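You operate a simulated robot arm through the tools that you are given. There is no shell and no other tool. Be economical: measure what you need, move in short steps, check, and stop when the job is done.

You run a simulated two-armed robot. Do the job below in one go: nothing can be reset, and whatever is moved stays where it is left.

TASK
Pick up the dirty air filter with the largest size on its label from the top of the black table with one hand, pass it to the other hand and put it on the top of the pink table. Put the 0.1 shim tube from the top of the black table on top of the green box there and the 0.3 shim tube on top of the flat carton there. Count the injectors on the top of the pink table, then put as many of the brass plugs from the top of the pink table on the top of the grey stand. Put the bolt labelled "10.9" from the top of the purple table in the big orange tray and the bolt marked "8.8" on the top of the grey stand. Take the green filter on the top of the brown table and put it away on the top of the orange bench. Stack the fuel filter that says "FUEL 10" from the top of the yellow table on top of the fuel filter that says "FUEL 30". Take the big yellow dust cap from the top of the red table and leave it on the belt between engines one and two. Fetch the silver cap with the largest size on its label from the top of the grey stand and set it on top of the blue box on the top of the orange bench. Take the black elbow and leave it on the middle of the green bench. Any order will do. Set down upright: dirty air filter, brass plug, green filter, black elbow.

It is judged by the outcome, as a careful person would: the job done as asked, and still so three seconds after it is handed in. It fails if anything else is knocked over, pushed out of place, dropped, spilled or broken. A push-on lid holds only when it is set on centred and level and pressed home; a screw cap is set on level and turned clockwise until tight.

THE ROBOT
Two 7-joint arms with fingered hands on one trunk, on a base that drives. Base frame: it is fixed to the floor where the robot stands at the start and does not move with it; the origin is under the middle of the robot, x ahead of it, y to its left, z up; the surface under the hand at the start is at about z = 850. Lengths are in mm, angles in degrees, forces in N, time in s.
The left shoulder is at the start at [60, 126, 1205], the right one opposite. With the tool pointing down near the work surface each hand reaches from about 340 to 720 mm from the robot's upright axis, wherever it stands, measured 20 degrees to its own side. Places, roughly: belt between engines one and two [-2100, -1300, 300]; big orange tray (40x26x11 cm) [2300, -2200, 900]; big yellow dust cap (9x9x5 cm) [-3100, -4300, 900]; black elbow (7x4x7 cm) [600, 11700, 700]; blue box [2500, -4500, 750]; bolt [2250, -2750, 750]; brass plug [500, -1000, 750]; dirty air filter [500, 0, 1000]; flat carton [500, 0, 1000]; fuel filter [750, -8750, 1000]; green box [500, -500, 1000]; green filter [-500, -9000, 1000]; injector [500, -1250, 1000]; middle of the green bench [500, 12800, 700]; shim tube [500, 0, 1000]; silver cap [2500, -3250, 1000]; top of the grey stand [2500, -3500, 900]; top of the orange bench [2300, -5200, 800]; top of the pink table [600, -1400, 800]. Payload 2.5 kg a hand.
The TCP of each hand is the grasp point between the finger pads, 30 mm short of the fingertips. In the tool frame z runs along the fingers and y along their closing line. The gripper opens to 104 mm. The gripper's body begins 35 mm behind the TCP. The gripper is a hand of 5 fingers: y runs from the thumb to the fingers, the wrist lies at [-15, -104, -178] in the tool frame, and closing takes about 1.5 s.
Orientation is told as [roll, pitch, yaw] about the base's x, y, z axes, in that order, counted from this pose: with the fingers straight down and the wrist toward the robot, the tool's x, y and z point along [0, 1, 0], [1, 0, 0] and [0, 0, -1] of the base frame.

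THE INTERFACE
- The arms move only by the tool nudge_tool. It takes "left_targets", "right_targets" or both (then of equal length, played together; a hand with none holds still); each is a list of rows, each an object of numbers (a shift or turn left out is 0, a gripper value left out holds the last): "tx", "ty", "tz": the shift along the tool's x, y, z in mm; "wx", "wy", "wz": the turn, a rotation vector about the tool's x, y, z in degrees. In form: [{"tx": .., "ty": .., "tz": .., "wx": .., "wy": .., "wz": ..}, ...]. A call has 1 to 8 rows; each row shifts and turns the commanded pose from where the row before left it, along the tool's axes as they then stand. "left_hand" and "right_hand" are, for a hand that has rows, the opening, from 0 (shut) to 1 (fully open), set as the call begins (left out, the last holds). Rows are played at 5 a second. More than 50 mm and 8.6 degrees between two rows, or a gripper value outside its range, and nothing of the call is played. Where a pose cannot be reached the arm comes as near as it can. A force on the tool above 40 N (or 10 N above the force at the start of the call, whichever is more), or a blocked arm, ends the call early, and 0.2 s more pass. The fingers move at their own pace (about 153 mm/s each) and stop on an object; they squeeze with about 33 N. The grip force told is the motor's: it shows also when the fingers shut on nothing. Time passes only in rows, and 0.2 s behind the last, so rows that do not move let the fingers close. The reply holds the time, the measured pose of the TCP, the force on the tool along the base axes, the opening and the grip force, in the units named above and with some noise, with the torque about the TCP (base axes, N m) and any sound that the robot's microphone picked up.
- Cameras (640 x 400 px; columns grow to the right, rows downward): "scene" is now at [125.9, 7.6, 1407.7]; the picture's right is [0.07, -1.00, 0.00], its down [-0.64, -0.04, -0.77] and it looks along [0.76, 0.05, -0.64] (base axes); focal length 259 px, centre (320, 200). "left" rides on the left gripper at [-80, -78, -141] in its tool frame; the picture's right is [-0.78, -0.30, 0.56], its down [0.53, -0.78, 0.33] and it looks along [0.33, 0.56, 0.76] (tool axes); focal length 247 px, centre (320, 200). "right" rides on the right gripper at [80, -78, -141] in its tool frame; the picture's right is [-0.78, 0.30, -0.56], its down [-0.53, -0.78, 0.33] and it looks along [-0.33, 0.56, 0.76] (tool axes); focal length 247 px, centre (320, 200). There is no depth. A picture from a camera that has moved, and an enlarged one, comes with that camera's place and axes in the base frame and with its lens.
- capture(camera): a new picture of that camera. No time passes.
- slide_trunk(by): slides the trunk up (or, below 0, down) by that many mm; the arms and the scene camera ride with it, the base frame stays. It gives what a move gives, with no picture.
- roll_base(legs): drives the robot by 1 to 6 legs, each [ahead, left, turn to the left] in mm, mm and degrees, along the robot's own axes; the way and the turn of a leg run together, so that a leg with both is an arc; at most 1500 mm and 180 degrees a leg. The arms and the cameras ride along, it lands a little off, and it stops where it bumps. It gives what a move gives.
- finger_targets(index, middle, ring, little, thumb_bend, thumb_turn, hand): sets how far each is bent, from 0 (flat) to 1 (curled in); at 0.3 the hand is open as for a grip, at 0.7 the pads meet at the TCP. One left out holds its place. A second passes; each finger stops where it meets its share of the squeeze, and holds until it gets a number again. A gripper value or a shape takes the hand back. It gives what a move gives, with no picture; readings hold the bend of each and the force on index, middle, ring, little, thumb and palm. thumb_turn goes from beside the hand (0) to across from the fingers (1), as for a grip.
- hand_shape(shape, hand): the hand has 5 fingers and takes this shape, open, in about a second: jaw (thumb against the fingers, like two jaws); tri (thumb and two fingers); tip (a fingertip pinch); poke (one finger out to press); point (the index stretched); flat (the hand flat); cup (the hand cupped); fist (a fist). The gripper value then closes the fingers along that shape, each until it touches; the sizes above hold for jaw. It gives what a move gives, with no picture.
- head_to(pan, tilt): turns the head with the scene camera to pan (to the left, within 86 degrees either way) and tilt (down, from -29 to 69), counted from straight ahead of the robot. It gives what a move gives.
- inspect(camera, box): a new picture of the part [left, top, right, bottom] of that camera's present view, enlarged. No time passes.
- finish_job(): hands the job in; it is judged then, once.

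Go step by step. Nothing tells you exact positions but the pictures and the camera data: compare them with the known pose of the tool, close in by small moves and look again before you grip or let go. The budget is 577 turns and 370 pictures, counting those below and the enlarged ones. Unless the task says otherwise, let go and move clear before handing in, and close with one line.

The tools are called after "Emit:" as a command line: name --argument value ..., lists and objects as JSON in quotes. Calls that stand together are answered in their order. nudge_tool: Moves the arms, as the interface text tells. Its arguments: {"type":"object","properties":{"left_targets":{"type":"array"},"left_hand":{"type":"number"},"right_targets":{"type":"array"},"right_hand":{"type":"number"}},"required":[]} The other tools are called the same way: slide_trunk (by) slides the trunk up or down; hand_shape (shape, hand) gives the hand a shape; finger_targets (index, middle, ring, little, thumb_bend, thumb_turn, hand) moves the fingers one by one; roll_base (legs) drives the base; head_to (pan, tilt) turns the head that bears the scene camera; capture (camera) takes a picture; inspect (camera, box) takes an enlarged picture of a part of a camera's view; finish_job () hands the job in.

At the start:

```text
time_s: 0.0
left_eef_pos: [507.6, 101.8, 1207.8]
left_tool_rot: [0.0, 0.0, 0.0]
left_ft_force: [-0.8, -0.4, 0.2]
left_ft_torque: [0.03, -0.01, -0.01]
left_finger_gap: 103.4
left_grasp_force: 0.1
left_shape: jaw
left_bend: [0.3, 0.3, 0.3, 0.3, 0.3, 0.98]
left_finger forces: [0.1, 0.0, 0.0, 0.1, 0.0, 0.1]
right_eef_pos: [451.0, -275.9, 1186.5]
right_tool_rot: [-0.1, 0.0, 0.0]
right_ft_force: [-0.1, 0.2, 0.5]
right_ft_torque: [0.0, 0.01, 0.02]
right_finger_gap: 103.5
right_grasp_force: 0.0
right_shape: jaw
right_bend: [0.3, 0.3, 0.3, 0.3, 0.3, 0.98]
right_finger forces: [0.0, 0.1, 0.1, 0.0, 0.0, 0.0]
trunk travel left (down, up): [-600.0, 340.0]
robot x, y, heading: [-3.3, -3.9, 0.2]
head pan, tilt: [4.0, 40.0]
```

scene: 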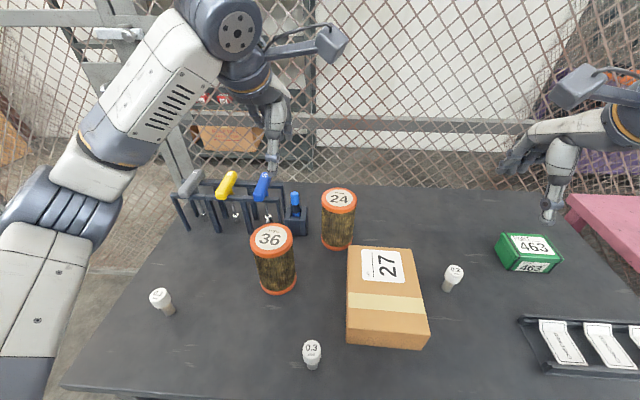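
right: 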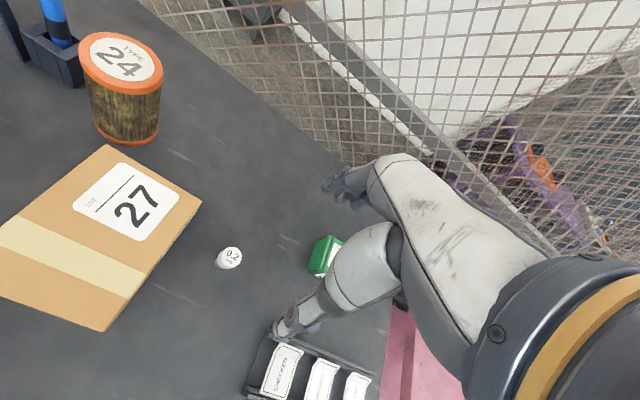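
left: 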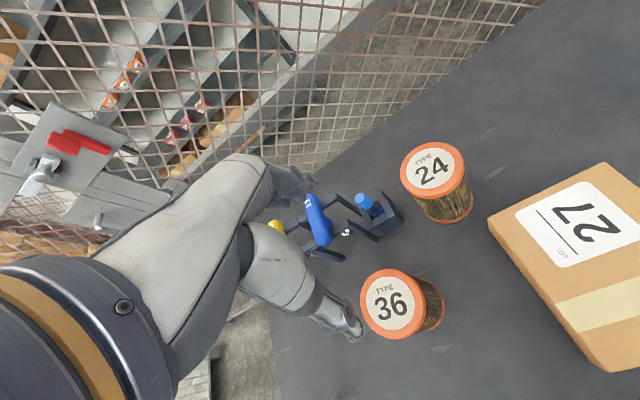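

The black table holds filters 24 and 36, the flat carton, the green box, tubes 0.2 and 0.3 and an unread one on the left. I'll zoom in to read that label and check for other filters.

Emit:
inspect --camera "scene" --box '[130, 170, 370, 380]'

Emit:
inspect --camera "scene" --box '[330, 200, 640, 400]'

```text
1.90 times, centred on (250, 275) of scene
camera zoom: at [125.9, 7.6, 1407.7], right [0.07, -1.0, 0.0], down [-0.64, -0.04, -0.77], along [0.76, 0.05, -0.64], focal length 494 px, centre (453, 57)
```

zoom: 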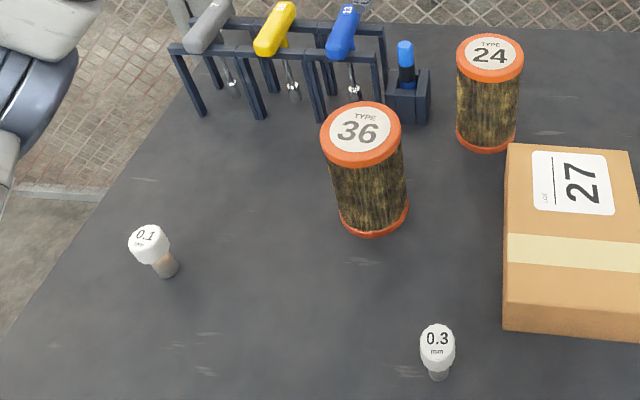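

```text
2.00 times, centred on (485, 300) of scene
camera zoom: at [125.9, 7.6, 1407.7], right [0.07, -1.0, 0.0], down [-0.64, -0.04, -0.77], along [0.76, 0.05, -0.64], focal length 518 px, centre (-10, 0)
```

zoom: 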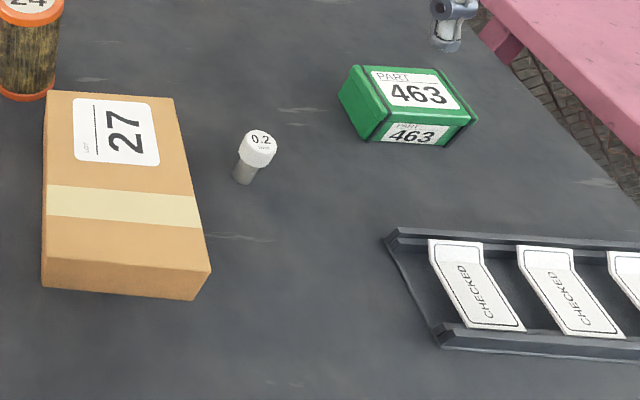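

The left tube is 0.1, and the largest filter is 36. I'll start with tube 0.1 and bring the left hand over it.

Emit:
nudge_tool --left_targets '[{"tx": 42, "ty": -22, "tz": 10}, {"tx": 42, "ty": -22, "tz": 10}, {"tx": 42, "ty": -22, "tz": 20}, {"tx": 42, "ty": -22, "tz": 20}, {"tx": 42, "ty": -22, "tz": 20}, {"tx": 42, "ty": -22, "tz": 20}, {"tz": 20}, {}]' --left_hand 0.7

Emit:
capture --camera "left"

Emit:
capture --camera "scene"

```text
refused: row 3 steps farther than a row can; nothing moved
```

```text
364 pictures are left
camera left: at [430.2, 21.6, 1349.5], right [-0.3, -0.78, -0.56], down [-0.78, 0.53, -0.33], along [0.56, 0.33, -0.76], focal length 247 px, centre (320, 200)
```

left: 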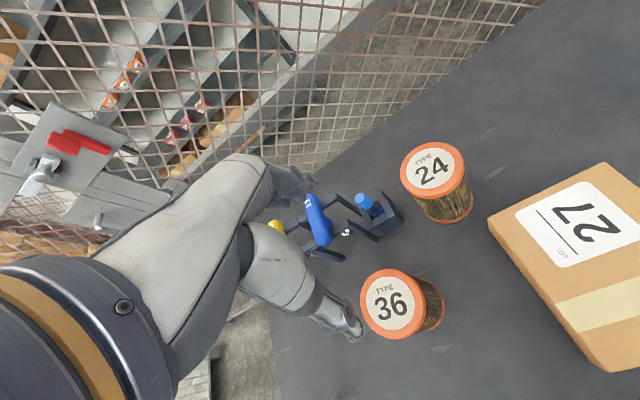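

```text
363 pictures are left
camera scene: at [125.9, 7.6, 1407.7], right [0.07, -1.0, 0.0], down [-0.64, -0.04, -0.77], along [0.76, 0.05, -0.64], focal length 259 px, centre (320, 200)
```

scene: 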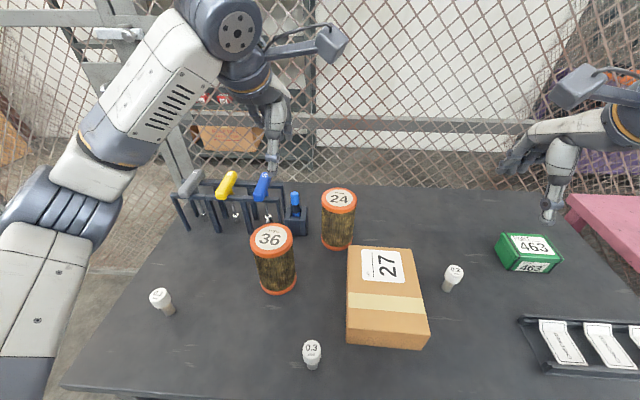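

One row was over the 50 mm limit; I'll resend the move with smaller rows.

Emit:
nudge_tool --left_targets '[{"tx": 40, "ty": -21, "tz": 18}, {"tx": 40, "ty": -21, "tz": 18}, {"tx": 40, "ty": -21, "tz": 18}, {"tx": 40, "ty": -21, "tz": 18}, {"tx": 40, "ty": -21, "tz": 18}, {"tx": 40, "ty": -21, "tz": 18}, {"tx": 12, "ty": -6, "tz": 20}, {}]' --left_hand 0.7

Emit:
capture --camera "left"

Emit:
capture --camera "scene"

```text
time_s: 1.8
left_eef_pos: [375.3, 352.1, 1079.4]
left_tool_rot: [0.0, 0.0, -0.1]
left_ft_force: [-0.8, -0.5, 0.1]
left_ft_torque: [0.03, 0.03, 0.02]
left_finger_gap: 72.9
left_grasp_force: 0.0
left_shape: jaw
left_bend: [0.27, 0.37, 0.34, 0.35, 0.58, 0.99]
left_finger forces: [0.0, 0.1, 0.0, 0.0, 0.0, 0.0]
right_eef_pos: [451.4, -277.2, 1187.8]
right_tool_rot: [0.1, 0.1, 0.0]
right_ft_force: [0.2, 1.2, -0.6]
right_ft_torque: [0.02, 0.02, 0.0]
right_finger_gap: 103.5
right_grasp_force: 0.1
right_shape: jaw
right_bend: [0.3, 0.3, 0.3, 0.3, 0.3, 0.98]
right_finger forces: [0.1, 0.0, 0.0, 0.0, 0.0, 0.1]
trunk travel left (down, up): [-600.0, 340.0]
robot x, y, heading: [3.5, 1.9, 0.2]
head pan, tilt: [4.0, 40.0]
```

```text
362 pictures are left
camera left: at [297.7, 272.2, 1220.8], right [-0.3, -0.78, -0.56], down [-0.78, 0.54, -0.33], along [0.56, 0.33, -0.76], focal length 247 px, centre (320, 200)
```

left: 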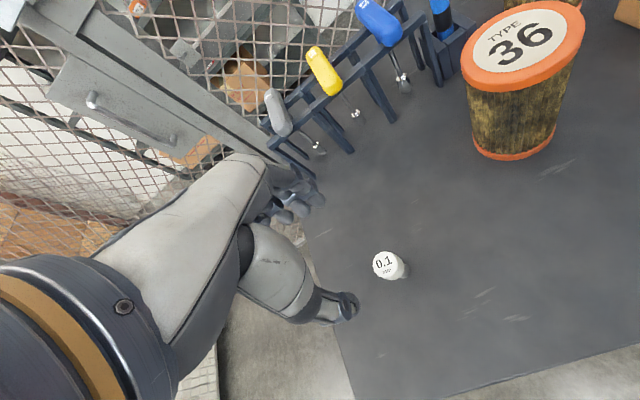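

```text
361 pictures are left
camera scene: at [126.2, 7.6, 1407.7], right [0.07, -1.0, 0.0], down [-0.64, -0.04, -0.77], along [0.76, 0.05, -0.64], focal length 259 px, centre (320, 200)
```

scene: 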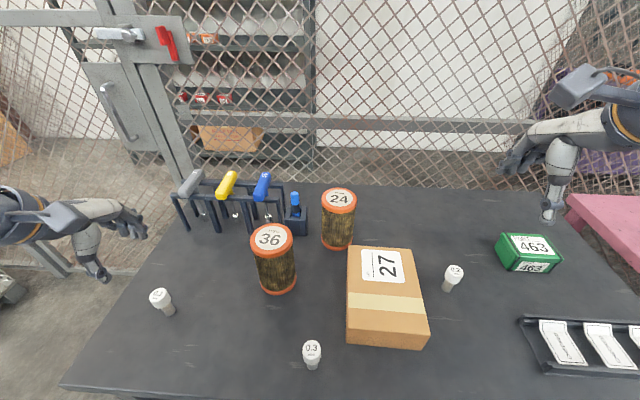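

The tube is nearly beneath the hand, at about [380, 355]. I'll come down partway and check.

Emit:
nudge_tool --left_targets '[{"tx": 3, "ty": 4, "tz": 40}, {"tz": 40}, {"tz": 20}, {}]'

Emit:
capture --camera "left"

Emit:
inspect --camera "scene" --box '[60, 200, 260, 360]'

```text
time_s: 2.8
left_eef_pos: [379.0, 354.9, 977.5]
left_tool_rot: [0.0, 0.0, 0.0]
left_ft_force: [0.0, -1.1, 0.1]
left_ft_torque: [0.05, -0.01, -0.01]
left_finger_gap: 73.1
left_grasp_force: 0.1
left_shape: jaw
left_bend: [0.27, 0.37, 0.34, 0.35, 0.58, 0.99]
left_finger forces: [0.0, 0.0, 0.0, 0.1, 0.0, 0.0]
right_eef_pos: [451.1, -277.0, 1185.9]
right_tool_rot: [0.0, 0.0, 0.0]
right_ft_force: [0.4, 0.3, -0.5]
right_ft_torque: [0.01, -0.03, 0.04]
right_finger_gap: 103.6
right_grasp_force: 0.1
right_shape: jaw
right_bend: [0.3, 0.3, 0.3, 0.3, 0.3, 0.98]
right_finger forces: [0.0, 0.1, 0.1, 0.0, 0.0, 0.0]
trunk travel left (down, up): [-600.0, 340.0]
robot x, y, heading: [1.1, -0.7, -0.2]
head pan, tilt: [4.0, 40.0]
```

```text
360 pictures are left
camera left: at [302.0, 275.4, 1119.1], right [-0.3, -0.78, -0.56], down [-0.78, 0.53, -0.33], along [0.56, 0.33, -0.76], focal length 247 px, centre (320, 200)
```

left: 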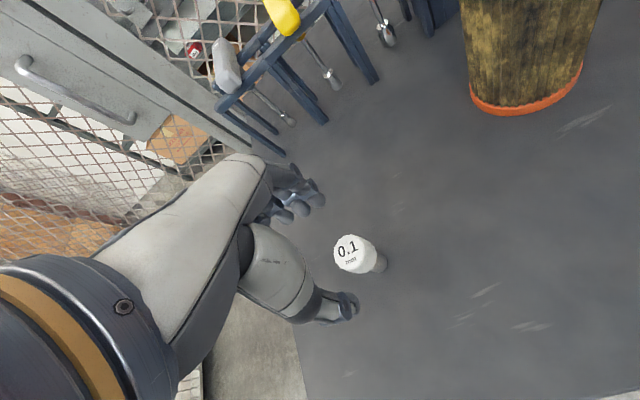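

```text
2.50 times, centred on (160, 280) of scene
camera zoom: at [125.9, 7.6, 1407.7], right [0.07, -1.0, 0.0], down [-0.64, -0.04, -0.77], along [0.76, 0.05, -0.64], focal length 648 px, centre (720, 0)
```

zoom: 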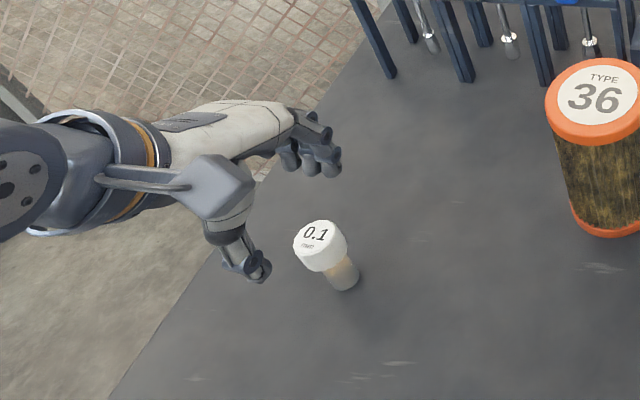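

The cap top is at about z 918 and the tube at about [384, 355]. I'll go down to the cap and close.

Emit:
nudge_tool --left_targets '[{"ty": 5, "tz": 30}, {"tz": 30}, {"tz": 17}, {}]'

Emit:
capture --camera "left"

Emit:
inspect --camera "scene" --box '[60, 200, 260, 360]'

```text
time_s: 3.8
left_eef_pos: [384.7, 353.0, 901.0]
left_tool_rot: [-0.1, 0.0, 0.0]
left_ft_force: [1.2, -0.3, 0.0]
left_ft_torque: [0.03, -0.02, 0.02]
left_finger_gap: 73.0
left_grasp_force: 0.1
left_shape: jaw
left_bend: [0.27, 0.37, 0.34, 0.35, 0.58, 0.99]
left_finger forces: [0.1, 0.1, 0.0, 0.0, 0.0, 0.0]
right_eef_pos: [451.6, -277.1, 1186.8]
right_tool_rot: [0.0, -0.2, 0.1]
right_ft_force: [0.3, -0.2, -0.2]
right_ft_torque: [-0.03, 0.03, 0.02]
right_finger_gap: 103.8
right_grasp_force: 0.1
right_shape: jaw
right_bend: [0.3, 0.3, 0.3, 0.3, 0.3, 0.98]
right_finger forces: [0.0, 0.1, 0.0, 0.0, 0.1, 0.1]
trunk travel left (down, up): [-600.0, 340.0]
robot x, y, heading: [-0.8, 1.8, 0.0]
head pan, tilt: [4.0, 40.0]
```

```text
358 pictures are left
camera left: at [308.0, 274.9, 1043.8], right [-0.3, -0.78, -0.56], down [-0.78, 0.53, -0.33], along [0.56, 0.33, -0.76], focal length 247 px, centre (320, 200)
```

left: 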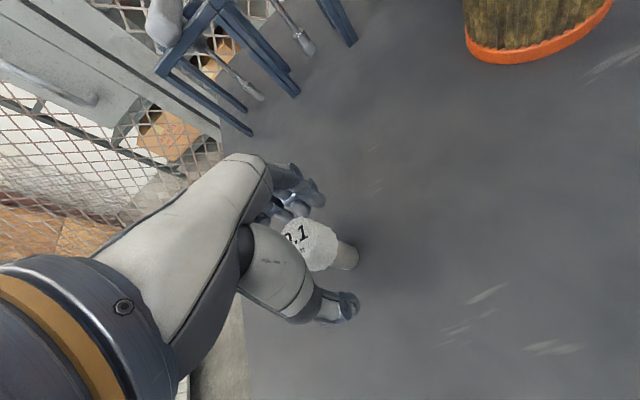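

```text
2.50 times, centred on (160, 280) of scene
camera zoom: at [125.9, 7.6, 1407.7], right [0.07, -1.0, 0.0], down [-0.64, -0.04, -0.77], along [0.76, 0.05, -0.64], focal length 648 px, centre (720, 0)
```

zoom: 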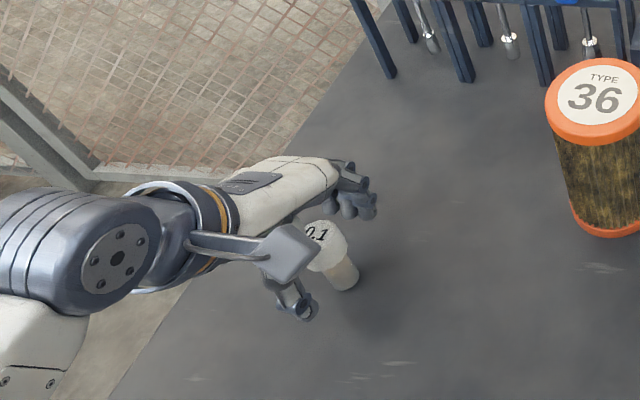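

The cap sits between thumb and fingers. Closing.

Emit:
nudge_tool --left_targets '[{}, {}, {}, {}, {}, {}, {}, {}]' --left_hand 0.0

Emit:
nudge_tool --left_targets '[{"tz": -30}, {"tz": -40}, {"tz": -40}, {"tz": -40}, {}]'

Emit:
capture --camera "left"

Emit:
capture --camera "scene"

```text
time_s: 5.6
left_eef_pos: [384.7, 354.0, 903.1]
left_tool_rot: [0.0, 0.0, 0.0]
left_ft_force: [0.9, 0.3, 0.3]
left_ft_torque: [-0.03, 0.02, 0.0]
left_finger_gap: 10.6
left_grasp_force: 32.7
left_shape: jaw
left_bend: [0.72, 0.67, 0.7, 0.7, 0.74, 1.0]
left_finger forces: [20.8, 7.2, 0.0, 0.0, 27.8, 0.0]
right_eef_pos: [451.5, -276.3, 1187.0]
right_tool_rot: [-0.1, 0.1, 0.0]
right_ft_force: [0.0, 0.6, 0.3]
right_ft_torque: [-0.03, 0.03, 0.01]
right_finger_gap: 103.5
right_grasp_force: 0.0
right_shape: jaw
right_bend: [0.3, 0.3, 0.3, 0.3, 0.3, 0.98]
right_finger forces: [0.0, 0.0, 0.0, 0.0, 0.0, 0.0]
trunk travel left (down, up): [-600.0, 340.0]
robot x, y, heading: [3.6, -2.0, -0.2]
head pan, tilt: [4.0, 40.0]
```

```text
time_s: 6.8
left_eef_pos: [383.8, 352.8, 1053.3]
left_tool_rot: [0.0, 0.0, 0.0]
left_ft_force: [0.0, -0.5, -0.5]
left_ft_torque: [-0.01, -0.01, 0.06]
left_finger_gap: 10.8
left_grasp_force: 33.3
left_shape: jaw
left_bend: [0.72, 0.67, 0.7, 0.7, 0.74, 1.0]
left_finger forces: [21.1, 7.5, 0.0, 0.1, 27.6, 0.1]
right_eef_pos: [450.1, -277.0, 1186.7]
right_tool_rot: [0.0, 0.0, 0.0]
right_ft_force: [0.7, 0.3, -0.1]
right_ft_torque: [-0.02, 0.0, 0.01]
right_finger_gap: 103.8
right_grasp_force: 0.0
right_shape: jaw
right_bend: [0.3, 0.3, 0.3, 0.3, 0.3, 0.98]
right_finger forces: [0.1, 0.0, 0.0, 0.0, 0.0, 0.1]
trunk travel left (down, up): [-600.0, 340.0]
robot x, y, heading: [-2.8, 0.1, -0.1]
head pan, tilt: [4.0, 40.0]
```

```text
356 pictures are left
camera left: at [307.0, 274.3, 1194.1], right [-0.3, -0.78, -0.56], down [-0.78, 0.53, -0.33], along [0.56, 0.33, -0.76], focal length 247 px, centre (320, 200)
```

left: 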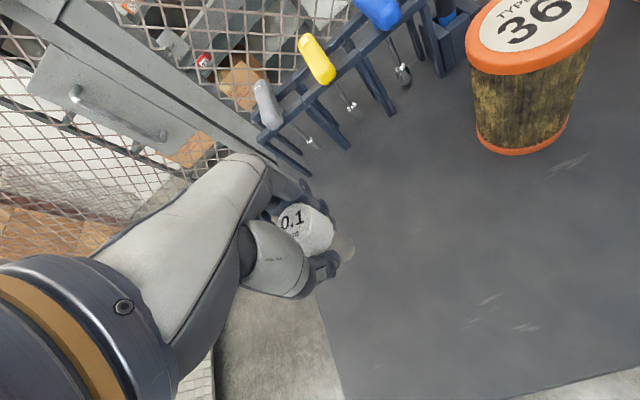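

```text
355 pictures are left
camera scene: at [126.0, 7.7, 1407.7], right [0.07, -1.0, 0.0], down [-0.64, -0.04, -0.77], along [0.76, 0.05, -0.64], focal length 259 px, centre (320, 200)
```

scene: 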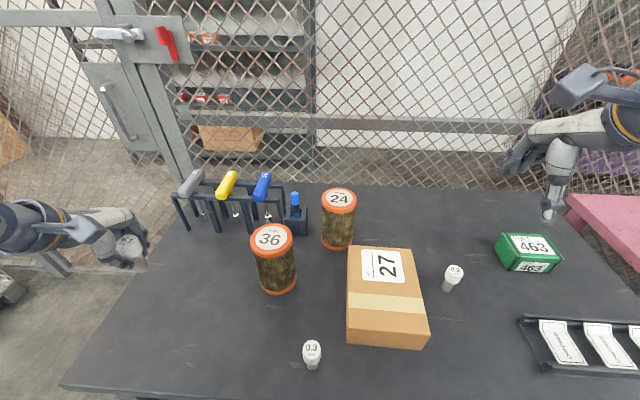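

Tube 0.1 is held. Before driving sideways I'll look to the right.

Emit:
head_to --pan -70 --tilt 35

Emit:
capture --camera "scene"

```text
time_s: 8.3
left_eef_pos: [384.4, 352.6, 1051.6]
left_tool_rot: [0.0, -0.1, -0.1]
left_ft_force: [0.5, -0.7, 0.1]
left_ft_torque: [-0.03, -0.03, 0.01]
left_finger_gap: 10.8
left_grasp_force: 32.8
left_shape: jaw
left_bend: [0.72, 0.67, 0.7, 0.7, 0.74, 1.0]
left_finger forces: [21.1, 7.5, 0.0, 0.1, 27.6, 0.0]
right_eef_pos: [451.9, -277.3, 1187.6]
right_tool_rot: [0.0, 0.0, 0.0]
right_ft_force: [-1.2, 0.2, 0.4]
right_ft_torque: [0.0, 0.01, 0.0]
right_finger_gap: 103.7
right_grasp_force: 0.0
right_shape: jaw
right_bend: [0.3, 0.3, 0.3, 0.3, 0.3, 0.98]
right_finger forces: [0.0, 0.0, 0.1, 0.1, 0.0, 0.1]
trunk travel left (down, up): [-600.0, 340.0]
robot x, y, heading: [1.2, 0.6, 0.1]
head pan, tilt: [-70.0, 35.0]
```

```text
354 pictures are left
camera scene: at [71.3, -81.0, 1415.3], right [-0.94, -0.34, 0.0], down [-0.2, 0.54, -0.82], along [0.28, -0.77, -0.57], focal length 259 px, centre (320, 200)
```

scene: 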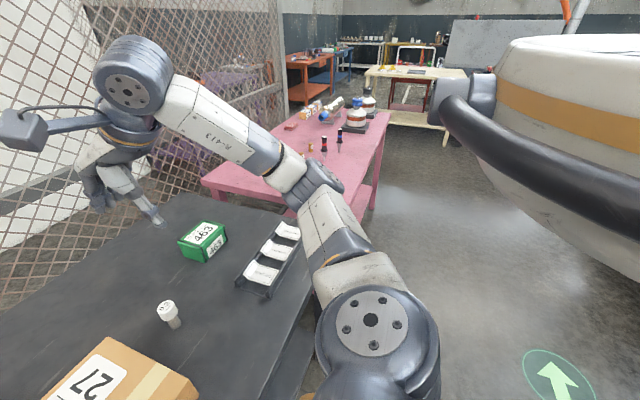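

The aisle to the right is clear. I'll raise the left hand above the objects and drive sideways to the green box.

Emit:
nudge_tool --left_targets '[{"tz": -45}, {"tz": -45}, {"tz": -45}]'

Emit:
roll_base --legs '[[0, -550, 0]]'

Emit:
head_to --pan 0 --tilt 42

Emit:
capture --camera "scene"

Emit:
capture --camera "left"

```text
time_s: 9.1
left_eef_pos: [384.1, 352.3, 1189.7]
left_tool_rot: [0.0, -0.2, 0.1]
left_ft_force: [-0.4, -0.6, 0.2]
left_ft_torque: [0.04, -0.03, 0.0]
left_finger_gap: 10.5
left_grasp_force: 33.1
left_shape: jaw
left_bend: [0.72, 0.67, 0.7, 0.7, 0.74, 1.0]
left_finger forces: [20.9, 7.8, 0.0, 0.0, 27.4, 0.1]
right_eef_pos: [451.4, -278.5, 1187.6]
right_tool_rot: [0.0, 0.0, 0.0]
right_ft_force: [-0.5, 1.0, -0.5]
right_ft_torque: [-0.03, -0.01, 0.0]
right_finger_gap: 103.3
right_grasp_force: 0.0
right_shape: jaw
right_bend: [0.3, 0.3, 0.3, 0.3, 0.3, 0.98]
right_finger forces: [0.1, 0.0, 0.0, 0.0, 0.0, 0.1]
trunk travel left (down, up): [-600.0, 340.0]
robot x, y, heading: [0.5, 4.5, -0.2]
head pan, tilt: [-70.0, 35.0]
```

```text
time_s: 12.2
left_eef_pos: [385.2, -196.6, 1189.0]
left_tool_rot: [0.1, -0.1, 0.0]
left_ft_force: [0.4, -0.5, -0.4]
left_ft_torque: [0.0, -0.02, -0.01]
left_finger_gap: 10.8
left_grasp_force: 32.9
left_shape: jaw
left_bend: [0.72, 0.67, 0.7, 0.7, 0.74, 1.0]
left_finger forces: [21.1, 7.8, 0.1, 0.0, 27.3, 0.1]
right_eef_pos: [451.8, -826.6, 1187.2]
right_tool_rot: [0.0, 0.0, 0.1]
right_ft_force: [0.6, -0.2, 0.3]
right_ft_torque: [0.0, 0.0, -0.01]
right_finger_gap: 103.6
right_grasp_force: 0.0
right_shape: jaw
right_bend: [0.3, 0.3, 0.3, 0.3, 0.3, 0.98]
right_finger forces: [0.0, 0.0, 0.0, 0.1, 0.0, 0.0]
trunk travel left (down, up): [-600.0, 340.0]
robot x, y, heading: [0.1, -552.7, -0.0]
head pan, tilt: [-70.0, 35.0]
```

```text
time_s: 13.6
left_eef_pos: [385.2, -198.0, 1189.3]
left_tool_rot: [0.1, 0.0, 0.0]
left_ft_force: [-0.5, -1.3, -0.6]
left_ft_torque: [-0.03, 0.03, 0.0]
left_finger_gap: 10.6
left_grasp_force: 32.9
left_shape: jaw
left_bend: [0.72, 0.67, 0.7, 0.7, 0.74, 1.0]
left_finger forces: [21.1, 7.9, 0.0, 0.1, 27.3, 0.1]
right_eef_pos: [450.2, -827.0, 1186.9]
right_tool_rot: [0.0, 0.0, 0.0]
right_ft_force: [0.0, -0.6, -0.3]
right_ft_torque: [-0.01, 0.01, 0.01]
right_finger_gap: 103.6
right_grasp_force: 0.1
right_shape: jaw
right_bend: [0.3, 0.3, 0.3, 0.3, 0.3, 0.98]
right_finger forces: [0.1, 0.0, 0.1, 0.0, 0.0, 0.0]
trunk travel left (down, up): [-600.0, 340.0]
robot x, y, heading: [2.4, -549.5, -0.1]
head pan, tilt: [0.0, 42.0]
```

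```text
353 pictures are left
camera scene: at [124.9, -548.8, 1404.8], right [0.0, -1.0, 0.0], down [-0.67, 0.0, -0.74], along [0.74, 0.0, -0.67], focal length 259 px, centre (320, 200)
```

scene: 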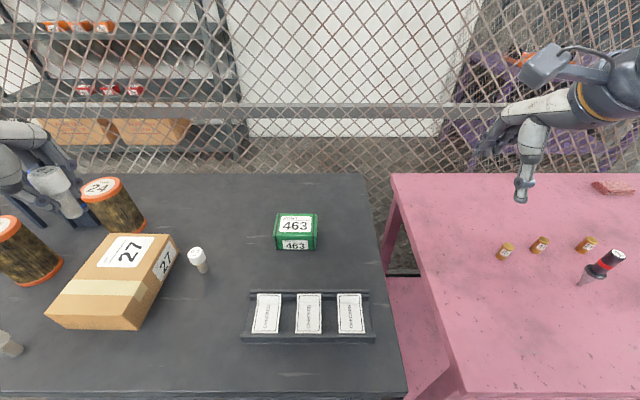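

```text
352 pictures are left
camera left: at [307.5, -276.4, 1330.7], right [-0.3, -0.78, -0.56], down [-0.78, 0.53, -0.33], along [0.56, 0.33, -0.76], focal length 247 px, centre (320, 200)
```

left: 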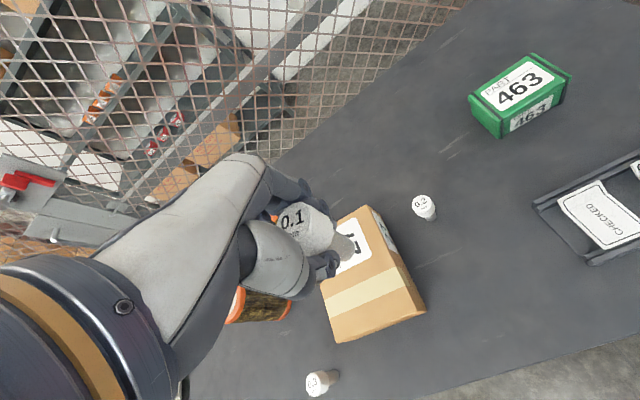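

The green box's top is centred at about [592, -490, 895]. I'll move the left hand over it.

Emit:
nudge_tool --left_targets '[{"tx": -40, "ty": 28}, {"tx": -40, "ty": 28}, {"tx": -40, "ty": 28}, {"tx": -40, "ty": 28}, {"tx": -40, "ty": 28}, {"tx": -40, "ty": 28}, {"tx": -40, "ty": 28}, {"tx": -12, "ty": 11, "tz": 40}]'

Emit:
nudge_tool --left_targets '[{"tz": 48}, {"tz": 48}, {"tz": 48}, {"tz": 20}, {}]'

Emit:
capture --camera "scene"

Emit:
capture --camera "left"

```text
time_s: 15.4
left_eef_pos: [556.6, -440.8, 1147.0]
left_tool_rot: [0.1, 0.1, 0.0]
left_ft_force: [0.2, -0.4, -0.6]
left_ft_torque: [0.01, 0.02, -0.01]
left_finger_gap: 10.3
left_grasp_force: 32.9
left_shape: jaw
left_bend: [0.72, 0.67, 0.7, 0.7, 0.75, 1.0]
left_finger forces: [21.3, 8.2, 0.0, 0.0, 27.5, 0.1]
left hand out of reach, approached as far as the arm can: row 6, 7, 8
right_eef_pos: [452.7, -826.8, 1187.2]
right_tool_rot: [0.0, 0.0, 0.0]
right_ft_force: [0.4, -0.3, 0.0]
right_ft_torque: [0.0, 0.02, 0.02]
right_finger_gap: 103.5
right_grasp_force: 0.0
right_shape: jaw
right_bend: [0.3, 0.3, 0.3, 0.3, 0.3, 0.98]
right_finger forces: [0.0, 0.0, 0.1, 0.0, 0.0, 0.1]
trunk travel left (down, up): [-600.0, 340.0]
robot x, y, heading: [-2.7, -550.9, -0.1]
head pan, tilt: [0.0, 42.0]
```

```text
time_s: 16.6
left_eef_pos: [540.2, -421.3, 996.3]
left_tool_rot: [-0.2, 0.0, 0.0]
left_ft_force: [0.2, -0.1, -0.6]
left_ft_torque: [0.02, 0.0, -0.01]
left_finger_gap: 10.8
left_grasp_force: 32.4
left_shape: jaw
left_bend: [0.72, 0.67, 0.7, 0.7, 0.75, 1.0]
left_finger forces: [21.1, 8.3, 0.1, 0.1, 27.4, 0.1]
left hand out of reach, approached as far as the arm can: row 2, 3, 4
right_eef_pos: [452.5, -826.6, 1186.8]
right_tool_rot: [0.0, 0.1, 0.0]
right_ft_force: [-0.8, 0.5, 0.1]
right_ft_torque: [0.0, 0.0, -0.01]
right_finger_gap: 103.7
right_grasp_force: 0.1
right_shape: jaw
right_bend: [0.3, 0.3, 0.3, 0.3, 0.3, 0.98]
right_finger forces: [0.0, 0.0, 0.0, 0.1, 0.1, 0.0]
trunk travel left (down, up): [-600.0, 340.0]
robot x, y, heading: [-1.9, -551.8, 0.0]
head pan, tilt: [0.0, 42.0]
```

```text
351 pictures are left
camera scene: at [125.0, -548.8, 1404.7], right [0.0, -1.0, 0.0], down [-0.67, 0.0, -0.74], along [0.74, 0.0, -0.67], focal length 259 px, centre (320, 200)
```

scene: 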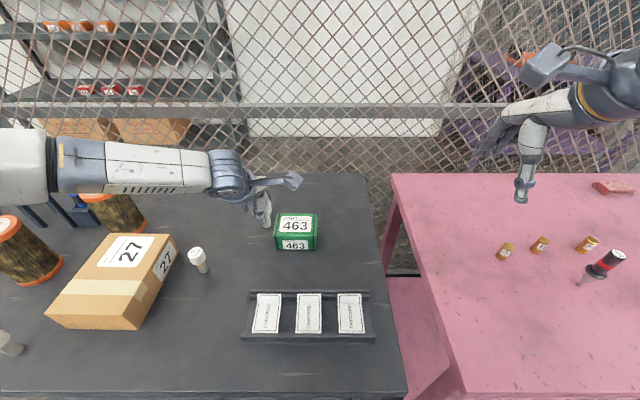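

```text
350 pictures are left
camera left: at [462.1, -500.7, 1137.9], right [-0.3, -0.78, -0.56], down [-0.78, 0.53, -0.33], along [0.56, 0.33, -0.76], focal length 247 px, centre (320, 200)
```

left: 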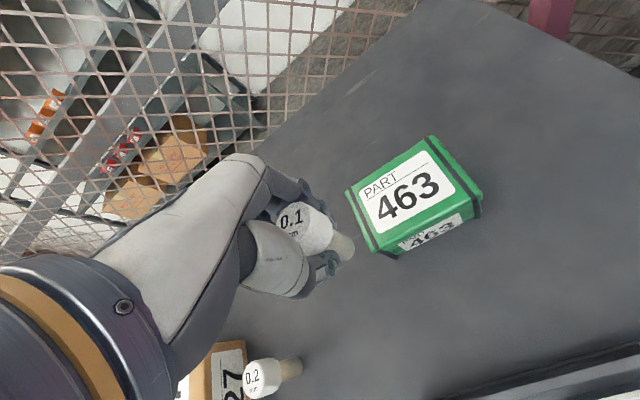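

The left arm can't reach that from here. I'll raise the hand a little and see how the commanded pose stands before driving further right.

Emit:
nudge_tool --left_targets '[{"tx": 5, "tz": -40}, {}]'

```text
time_s: 17.2
left_eef_pos: [541.1, -418.6, 1035.3]
left_tool_rot: [0.0, 0.1, 0.0]
left_ft_force: [0.2, -0.4, -1.3]
left_ft_torque: [-0.01, -0.01, 0.02]
left_finger_gap: 10.6
left_grasp_force: 33.2
left_shape: jaw
left_bend: [0.72, 0.67, 0.7, 0.7, 0.75, 1.0]
left_finger forces: [21.2, 8.1, 0.0, 0.0, 27.2, 0.0]
right_eef_pos: [451.6, -827.3, 1186.4]
right_tool_rot: [0.1, 0.0, -0.1]
right_ft_force: [0.4, -0.1, 0.1]
right_ft_torque: [0.02, -0.03, 0.0]
right_finger_gap: 103.7
right_grasp_force: 0.1
right_shape: jaw
right_bend: [0.3, 0.3, 0.3, 0.3, 0.3, 0.98]
right_finger forces: [0.0, 0.0, 0.0, 0.0, 0.0, 0.0]
trunk travel left (down, up): [-600.0, 340.0]
robot x, y, heading: [-1.8, -552.1, -0.1]
head pan, tilt: [0.0, 42.0]
```

The command follows the actual pose, so I can simply drive 160 mm further right to bring the box into reach.

Emit:
roll_base --legs '[[0, -165, 0]]'

Emit:
nudge_tool --left_targets '[{"tx": 30, "ty": 18}, {"tx": 30, "ty": 18}, {"tx": 33, "ty": 15}, {}]'

Emit:
capture --camera "scene"

Emit:
capture --camera "left"

```text
time_s: 18.7
left_eef_pos: [540.1, -580.6, 1036.8]
left_tool_rot: [-0.1, 0.0, -0.1]
left_ft_force: [-0.4, -0.3, -1.1]
left_ft_torque: [-0.01, 0.03, -0.03]
left_finger_gap: 10.3
left_grasp_force: 33.5
left_shape: jaw
left_bend: [0.72, 0.67, 0.7, 0.7, 0.75, 1.0]
left_finger forces: [21.2, 8.1, 0.1, 0.0, 27.4, 0.1]
right_eef_pos: [451.6, -990.0, 1187.1]
right_tool_rot: [0.0, 0.0, 0.0]
right_ft_force: [0.4, 0.4, -1.3]
right_ft_torque: [0.01, 0.01, -0.05]
right_finger_gap: 103.7
right_grasp_force: 0.1
right_shape: jaw
right_bend: [0.3, 0.3, 0.3, 0.3, 0.3, 0.98]
right_finger forces: [0.0, 0.0, 0.0, 0.0, 0.0, 0.0]
trunk travel left (down, up): [-600.0, 340.0]
robot x, y, heading: [-1.0, -710.3, -0.1]
head pan, tilt: [0.0, 42.0]
```

```text
time_s: 19.7
left_eef_pos: [590.3, -486.5, 1035.8]
left_tool_rot: [0.0, 0.0, -0.1]
left_ft_force: [-0.1, 0.7, -0.6]
left_ft_torque: [-0.01, 0.0, 0.02]
left_finger_gap: 10.3
left_grasp_force: 33.4
left_shape: jaw
left_bend: [0.72, 0.67, 0.7, 0.7, 0.75, 1.0]
left_finger forces: [21.3, 8.3, 0.0, 0.0, 27.2, 0.0]
right_eef_pos: [451.5, -989.3, 1187.2]
right_tool_rot: [0.0, 0.0, -0.1]
right_ft_force: [-1.0, -0.5, -0.3]
right_ft_torque: [-0.01, 0.0, 0.02]
right_finger_gap: 103.5
right_grasp_force: 0.1
right_shape: jaw
right_bend: [0.3, 0.3, 0.3, 0.3, 0.3, 0.98]
right_finger forces: [0.1, 0.1, 0.0, 0.0, 0.0, 0.1]
trunk travel left (down, up): [-600.0, 340.0]
robot x, y, heading: [2.9, -710.8, -0.1]
head pan, tilt: [0.0, 42.0]
```

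```text
349 pictures are left
camera scene: at [124.8, -710.6, 1404.8], right [0.0, -1.0, 0.0], down [-0.67, 0.0, -0.74], along [0.74, 0.0, -0.67], focal length 259 px, centre (320, 200)
```

scene: 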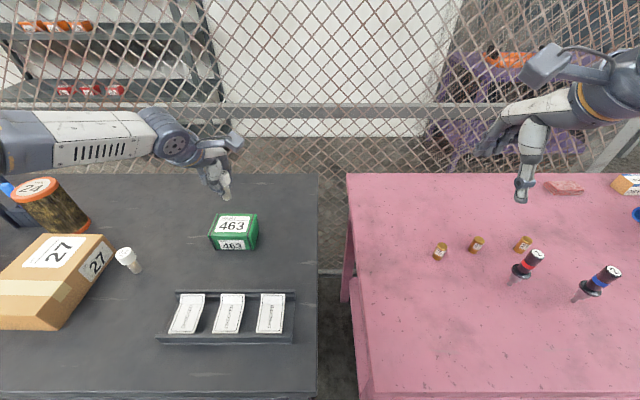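

```text
348 pictures are left
camera left: at [514.2, -565.6, 1178.0], right [-0.3, -0.78, -0.56], down [-0.78, 0.54, -0.33], along [0.56, 0.33, -0.76], focal length 247 px, centre (320, 200)
```

left: 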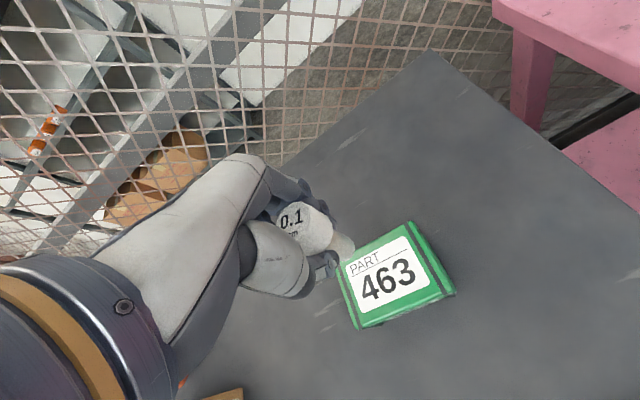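

The target is under the tube. I'll lower nearly to the box top and check.

Emit:
nudge_tool --left_targets '[{"ty": -4, "tz": 35}, {"tz": 35}, {}]'

Emit:
inspect --camera "scene" --box '[160, 140, 320, 280]'

Emit:
capture --camera "left"

```text
time_s: 20.5
left_eef_pos: [585.6, -487.0, 964.8]
left_tool_rot: [0.1, -0.1, -0.1]
left_ft_force: [-0.4, 0.2, -1.0]
left_ft_torque: [0.03, 0.01, -0.04]
left_finger_gap: 10.9
left_grasp_force: 33.7
left_shape: jaw
left_bend: [0.72, 0.67, 0.7, 0.7, 0.75, 1.0]
left_finger forces: [21.3, 8.2, 0.0, 0.0, 27.2, 0.1]
right_eef_pos: [450.5, -989.0, 1187.9]
right_tool_rot: [0.1, -0.1, -0.1]
right_ft_force: [-0.4, -0.2, 0.4]
right_ft_torque: [0.0, -0.02, 0.03]
right_finger_gap: 103.6
right_grasp_force: 0.2
right_shape: jaw
right_bend: [0.3, 0.3, 0.3, 0.3, 0.3, 0.98]
right_finger forces: [0.1, 0.0, 0.0, 0.0, 0.1, 0.0]
trunk travel left (down, up): [-600.0, 340.0]
robot x, y, heading: [3.4, -712.5, 0.3]
head pan, tilt: [0.0, 42.0]
```

```text
2.86 times, centred on (240, 210) of scene
camera zoom: at [124.8, -710.3, 1404.8], right [0.0, -1.0, 0.0], down [-0.67, 0.0, -0.74], along [0.74, 0.0, -0.67], focal length 740 px, centre (549, 171)
```

zoom: 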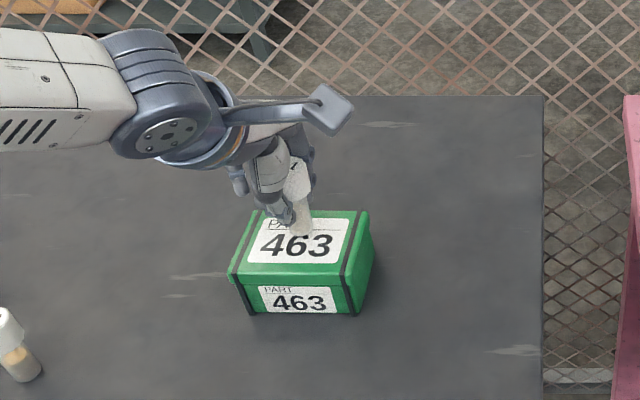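

```text
346 pictures are left
camera left: at [508.6, -565.9, 1106.1], right [-0.3, -0.78, -0.56], down [-0.78, 0.54, -0.33], along [0.56, 0.33, -0.76], focal length 247 px, centre (320, 200)
```

left: 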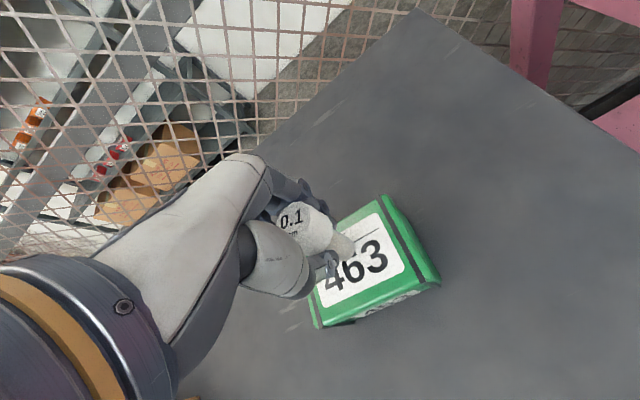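

Well centred. Lowering gently until contact.

Emit:
nudge_tool --left_targets '[{"tz": 8}, {"tz": 4}, {}]'

Emit:
nudge_tool --left_targets '[{"tz": 3}, {}]'

Emit:
inspect --camera "scene" --box '[190, 160, 280, 260]'

```text
time_s: 21.3
left_eef_pos: [583.5, -486.0, 958.4]
left_tool_rot: [0.0, -0.4, -0.1]
left_ft_force: [2.2, 1.7, 16.6]
left_ft_torque: [0.01, -0.3, 0.04]
left_finger_gap: 10.9
left_grasp_force: 33.0
left_shape: jaw
left_bend: [0.72, 0.67, 0.7, 0.7, 0.75, 1.0]
left_finger forces: [22.8, 10.9, 0.0, 0.1, 29.2, 0.0]
left hand out of reach, approached as far as the arm can: row 1
right_eef_pos: [449.2, -990.1, 1187.8]
right_tool_rot: [0.0, -0.1, -0.1]
right_ft_force: [1.2, 0.0, -0.1]
right_ft_torque: [0.0, -0.03, 0.02]
right_finger_gap: 103.7
right_grasp_force: 0.0
right_shape: jaw
right_bend: [0.3, 0.3, 0.3, 0.3, 0.3, 0.98]
right_finger forces: [0.0, 0.0, 0.0, 0.0, 0.1, 0.1]
trunk travel left (down, up): [-600.0, 340.0]
robot x, y, heading: [3.8, -711.3, -0.1]
head pan, tilt: [0.0, 42.0]
```

```text
time_s: 21.9
left_eef_pos: [581.6, -486.6, 959.9]
left_tool_rot: [-0.1, -0.4, 0.0]
left_ft_force: [1.1, -0.2, 23.4]
left_ft_torque: [-0.07, -0.34, 0.01]
left_finger_gap: 10.9
left_grasp_force: 32.6
left_shape: jaw
left_bend: [0.72, 0.67, 0.7, 0.7, 0.75, 1.0]
left_finger forces: [23.9, 11.7, 0.1, 0.1, 29.4, 0.0]
left hand out of reach, approached as far as the arm can: row 1
right_eef_pos: [449.8, -989.1, 1188.6]
right_tool_rot: [0.0, -0.1, -0.1]
right_ft_force: [-0.9, 0.2, 0.5]
right_ft_torque: [0.0, -0.02, 0.02]
right_finger_gap: 103.8
right_grasp_force: 0.0
right_shape: jaw
right_bend: [0.3, 0.3, 0.3, 0.3, 0.3, 0.98]
right_finger forces: [0.1, 0.1, 0.0, 0.0, 0.1, 0.1]
trunk travel left (down, up): [-600.0, 340.0]
robot x, y, heading: [-0.8, -715.9, -0.0]
head pan, tilt: [0.0, 42.0]
```

```text
4.00 times, centred on (235, 210) of scene
camera zoom: at [122.6, -711.3, 1405.1], right [0.0, -1.0, 0.0], down [-0.67, 0.0, -0.74], along [0.74, 0.0, -0.67], focal length 1036 px, centre (660, 160)
```

zoom: 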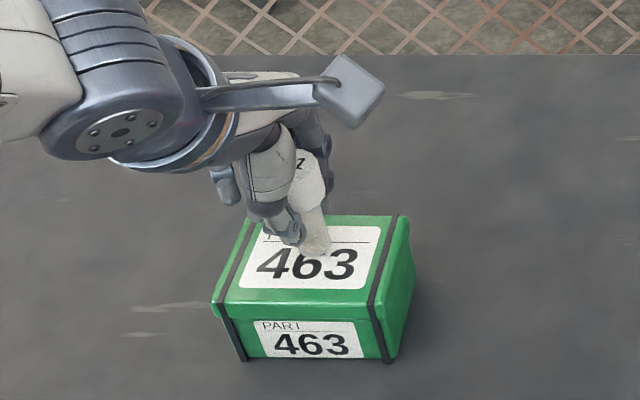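

It's on the box top. I'll relieve the pressure slightly, then open.

Emit:
nudge_tool --left_targets '[{"tz": -1.5}, {}]'

Emit:
nudge_tool --left_targets '[{}, {}, {}, {}, {}]' --left_hand 0.55

Emit:
inspect --camera "scene" --box '[190, 160, 280, 260]'

```text
time_s: 22.5
left_eef_pos: [580.5, -485.7, 959.1]
left_tool_rot: [0.1, -0.3, 0.0]
left_ft_force: [2.2, 0.2, 19.7]
left_ft_torque: [-0.06, -0.3, -0.01]
left_finger_gap: 11.4
left_grasp_force: 32.9
left_shape: jaw
left_bend: [0.72, 0.67, 0.7, 0.7, 0.75, 1.0]
left_finger forces: [24.3, 10.7, 0.0, 0.0, 28.2, 0.0]
right_eef_pos: [449.3, -990.2, 1187.6]
right_tool_rot: [0.1, -0.2, -0.1]
right_ft_force: [-0.7, 0.6, -0.1]
right_ft_torque: [0.03, -0.02, -0.01]
right_finger_gap: 103.4
right_grasp_force: 0.0
right_shape: jaw
right_bend: [0.3, 0.3, 0.3, 0.3, 0.3, 0.98]
right_finger forces: [0.1, 0.0, 0.1, 0.1, 0.0, 0.0]
trunk travel left (down, up): [-600.0, 340.0]
robot x, y, heading: [-0.5, -715.4, -0.2]
head pan, tilt: [0.0, 42.0]
```

```text
time_s: 23.7
left_eef_pos: [581.5, -485.9, 955.6]
left_tool_rot: [0.1, 0.0, 0.0]
left_ft_force: [-0.5, 1.0, 0.3]
left_ft_torque: [-0.04, -0.01, 0.01]
left_finger_gap: 56.7
left_grasp_force: 0.0
left_shape: jaw
left_bend: [0.74, 0.43, 0.39, 0.42, 0.67, 1.0]
left_finger forces: [0.0, 0.0, 0.0, 0.1, 0.0, 0.0]
right_eef_pos: [450.4, -989.2, 1186.4]
right_tool_rot: [0.0, 0.0, -0.2]
right_ft_force: [0.3, -0.7, 0.7]
right_ft_torque: [-0.02, 0.01, 0.01]
right_finger_gap: 103.4
right_grasp_force: 0.0
right_shape: jaw
right_bend: [0.3, 0.3, 0.3, 0.3, 0.3, 0.98]
right_finger forces: [0.0, 0.0, 0.0, 0.1, 0.0, 0.0]
trunk travel left (down, up): [-600.0, 340.0]
robot x, y, heading: [2.3, -709.1, 0.2]
head pan, tilt: [0.0, 42.0]
```

```text
4.00 times, centred on (235, 210) of scene
camera zoom: at [124.9, -710.4, 1404.7], right [0.0, -1.0, 0.0], down [-0.67, 0.0, -0.74], along [0.74, 0.0, -0.67], focal length 1036 px, centre (660, 160)
```

zoom: 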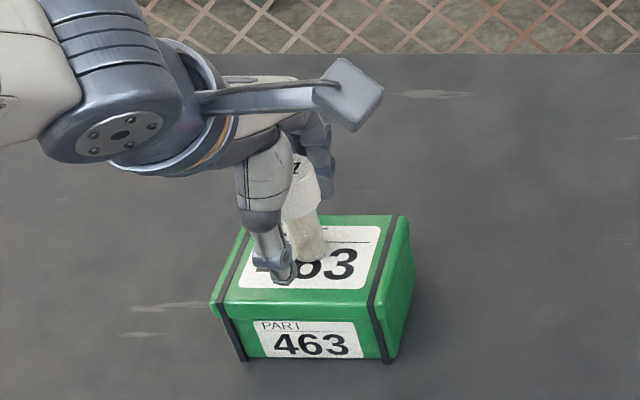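

The index finger still reads curled; I'll open fully before rising.

Emit:
nudge_tool --left_targets '[{}, {}, {}, {}, {}]' --left_hand 0.9

Emit:
capture --camera "left"

```text
time_s: 24.9
left_eef_pos: [581.1, -484.4, 956.7]
left_tool_rot: [0.0, 0.0, -0.1]
left_ft_force: [-0.1, -0.4, 0.7]
left_ft_torque: [-0.01, 0.02, 0.0]
left_finger_gap: 93.4
left_grasp_force: 0.2
left_shape: jaw
left_bend: [0.29, 0.32, 0.3, 0.31, 0.35, 0.98]
left_finger forces: [0.1, 0.0, 0.0, 0.0, 0.1, 0.0]
right_eef_pos: [451.4, -989.4, 1187.3]
right_tool_rot: [0.1, 0.0, -0.1]
right_ft_force: [-0.4, 0.5, 0.6]
right_ft_torque: [0.04, 0.02, 0.01]
right_finger_gap: 103.6
right_grasp_force: 0.1
right_shape: jaw
right_bend: [0.3, 0.3, 0.3, 0.3, 0.3, 0.98]
right_finger forces: [0.0, 0.1, 0.0, 0.0, 0.1, 0.1]
trunk travel left (down, up): [-600.0, 340.0]
robot x, y, heading: [0.6, -714.1, -0.1]
head pan, tilt: [0.0, 42.0]
```

```text
343 pictures are left
camera left: at [504.0, -564.1, 1098.0], right [-0.3, -0.78, -0.56], down [-0.78, 0.54, -0.33], along [0.56, 0.33, -0.76], focal length 247 px, centre (320, 200)
```

left: 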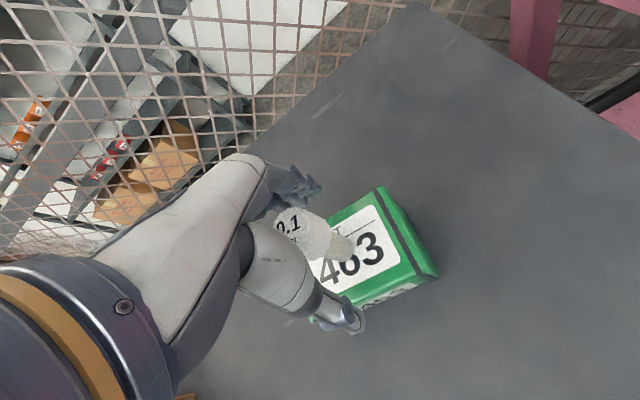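

All fingers are clear now. Rising.

Emit:
nudge_tool --left_targets '[{"tz": -20}, {"tz": -40}, {"tz": -45}, {"tz": -45}, {"tz": -45}, {"tz": -30}]'

Emit:
capture --camera "scene"

```text
time_s: 26.3
left_eef_pos: [582.4, -485.9, 1182.2]
left_tool_rot: [0.0, 0.1, 0.0]
left_ft_force: [1.2, -0.5, 0.0]
left_ft_torque: [-0.03, 0.0, 0.01]
left_finger_gap: 93.6
left_grasp_force: 0.0
left_shape: jaw
left_bend: [0.29, 0.32, 0.3, 0.31, 0.35, 0.98]
left_finger forces: [0.1, 0.1, 0.0, 0.0, 0.1, 0.0]
right_eef_pos: [450.0, -989.8, 1186.7]
right_tool_rot: [-0.1, 0.0, -0.1]
right_ft_force: [-0.7, 0.4, 0.1]
right_ft_torque: [0.01, -0.02, 0.02]
right_finger_gap: 103.8
right_grasp_force: 0.1
right_shape: jaw
right_bend: [0.3, 0.3, 0.3, 0.3, 0.3, 0.98]
right_finger forces: [0.1, 0.1, 0.0, 0.0, 0.0, 0.1]
trunk travel left (down, up): [-600.0, 340.0]
robot x, y, heading: [-1.7, -715.4, -0.4]
head pan, tilt: [0.0, 42.0]
```

```text
342 pictures are left
camera scene: at [124.8, -710.6, 1404.7], right [0.0, -1.0, 0.0], down [-0.67, 0.0, -0.74], along [0.74, 0.0, -0.67], focal length 259 px, centre (320, 200)
```

scene: 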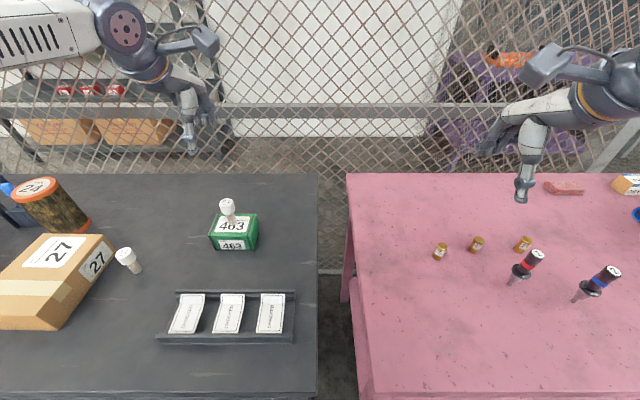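

Tube 0.1 stands on the green box. Next is tube 0.3 with the right hand; I'll drive back and left.

Emit:
roll_base --legs '[[-150, 0, 0], [0, 835, 0]]'

Emit:
capture --camera "scene"

Emit:
capture --camera "right"

```text
time_s: 31.7
left_eef_pos: [423.3, 359.8, 1181.4]
left_tool_rot: [0.0, 0.1, 0.5]
left_ft_force: [-0.9, -0.1, -0.4]
left_ft_torque: [0.0, 0.01, -0.01]
left_finger_gap: 93.5
left_grasp_force: 0.0
left_shape: jaw
left_bend: [0.29, 0.32, 0.3, 0.31, 0.35, 0.98]
left_finger forces: [0.1, 0.1, 0.0, 0.0, 0.0, 0.0]
right_eef_pos: [297.0, -145.1, 1188.2]
right_tool_rot: [0.0, 0.0, 0.5]
right_ft_force: [0.2, 0.0, -0.8]
right_ft_torque: [0.02, -0.05, 0.04]
right_finger_gap: 103.8
right_grasp_force: 0.0
right_shape: jaw
right_bend: [0.3, 0.3, 0.3, 0.3, 0.3, 0.98]
right_finger forces: [0.1, 0.0, 0.0, 0.0, 0.0, 0.0]
trunk travel left (down, up): [-600.0, 340.0]
robot x, y, heading: [-156.6, 125.5, 0.4]
head pan, tilt: [0.0, 42.0]
```

```text
341 pictures are left
camera scene: at [-31.9, 130.9, 1404.8], right [0.01, -1.0, 0.0], down [-0.67, -0.01, -0.74], along [0.74, 0.01, -0.67], focal length 259 px, centre (320, 200)
```

scene: 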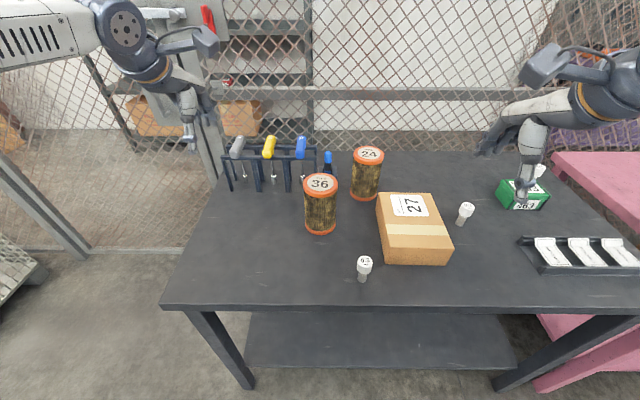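

```text
340 pictures are left
camera right: at [218.7, -64.7, 1327.1], right [0.3, -0.77, 0.56], down [-0.77, -0.54, -0.33], along [0.56, -0.33, -0.76], focal length 247 px, centre (320, 200)
```

right: 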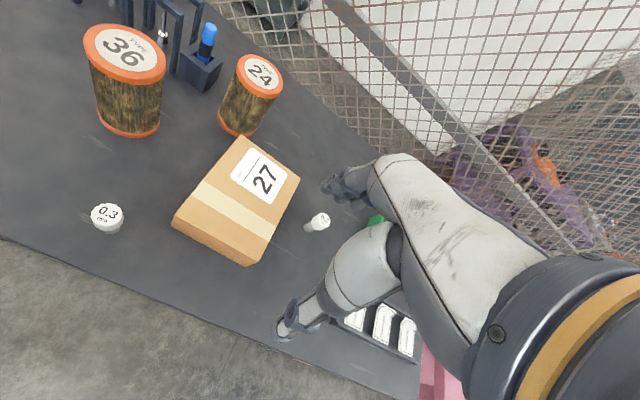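

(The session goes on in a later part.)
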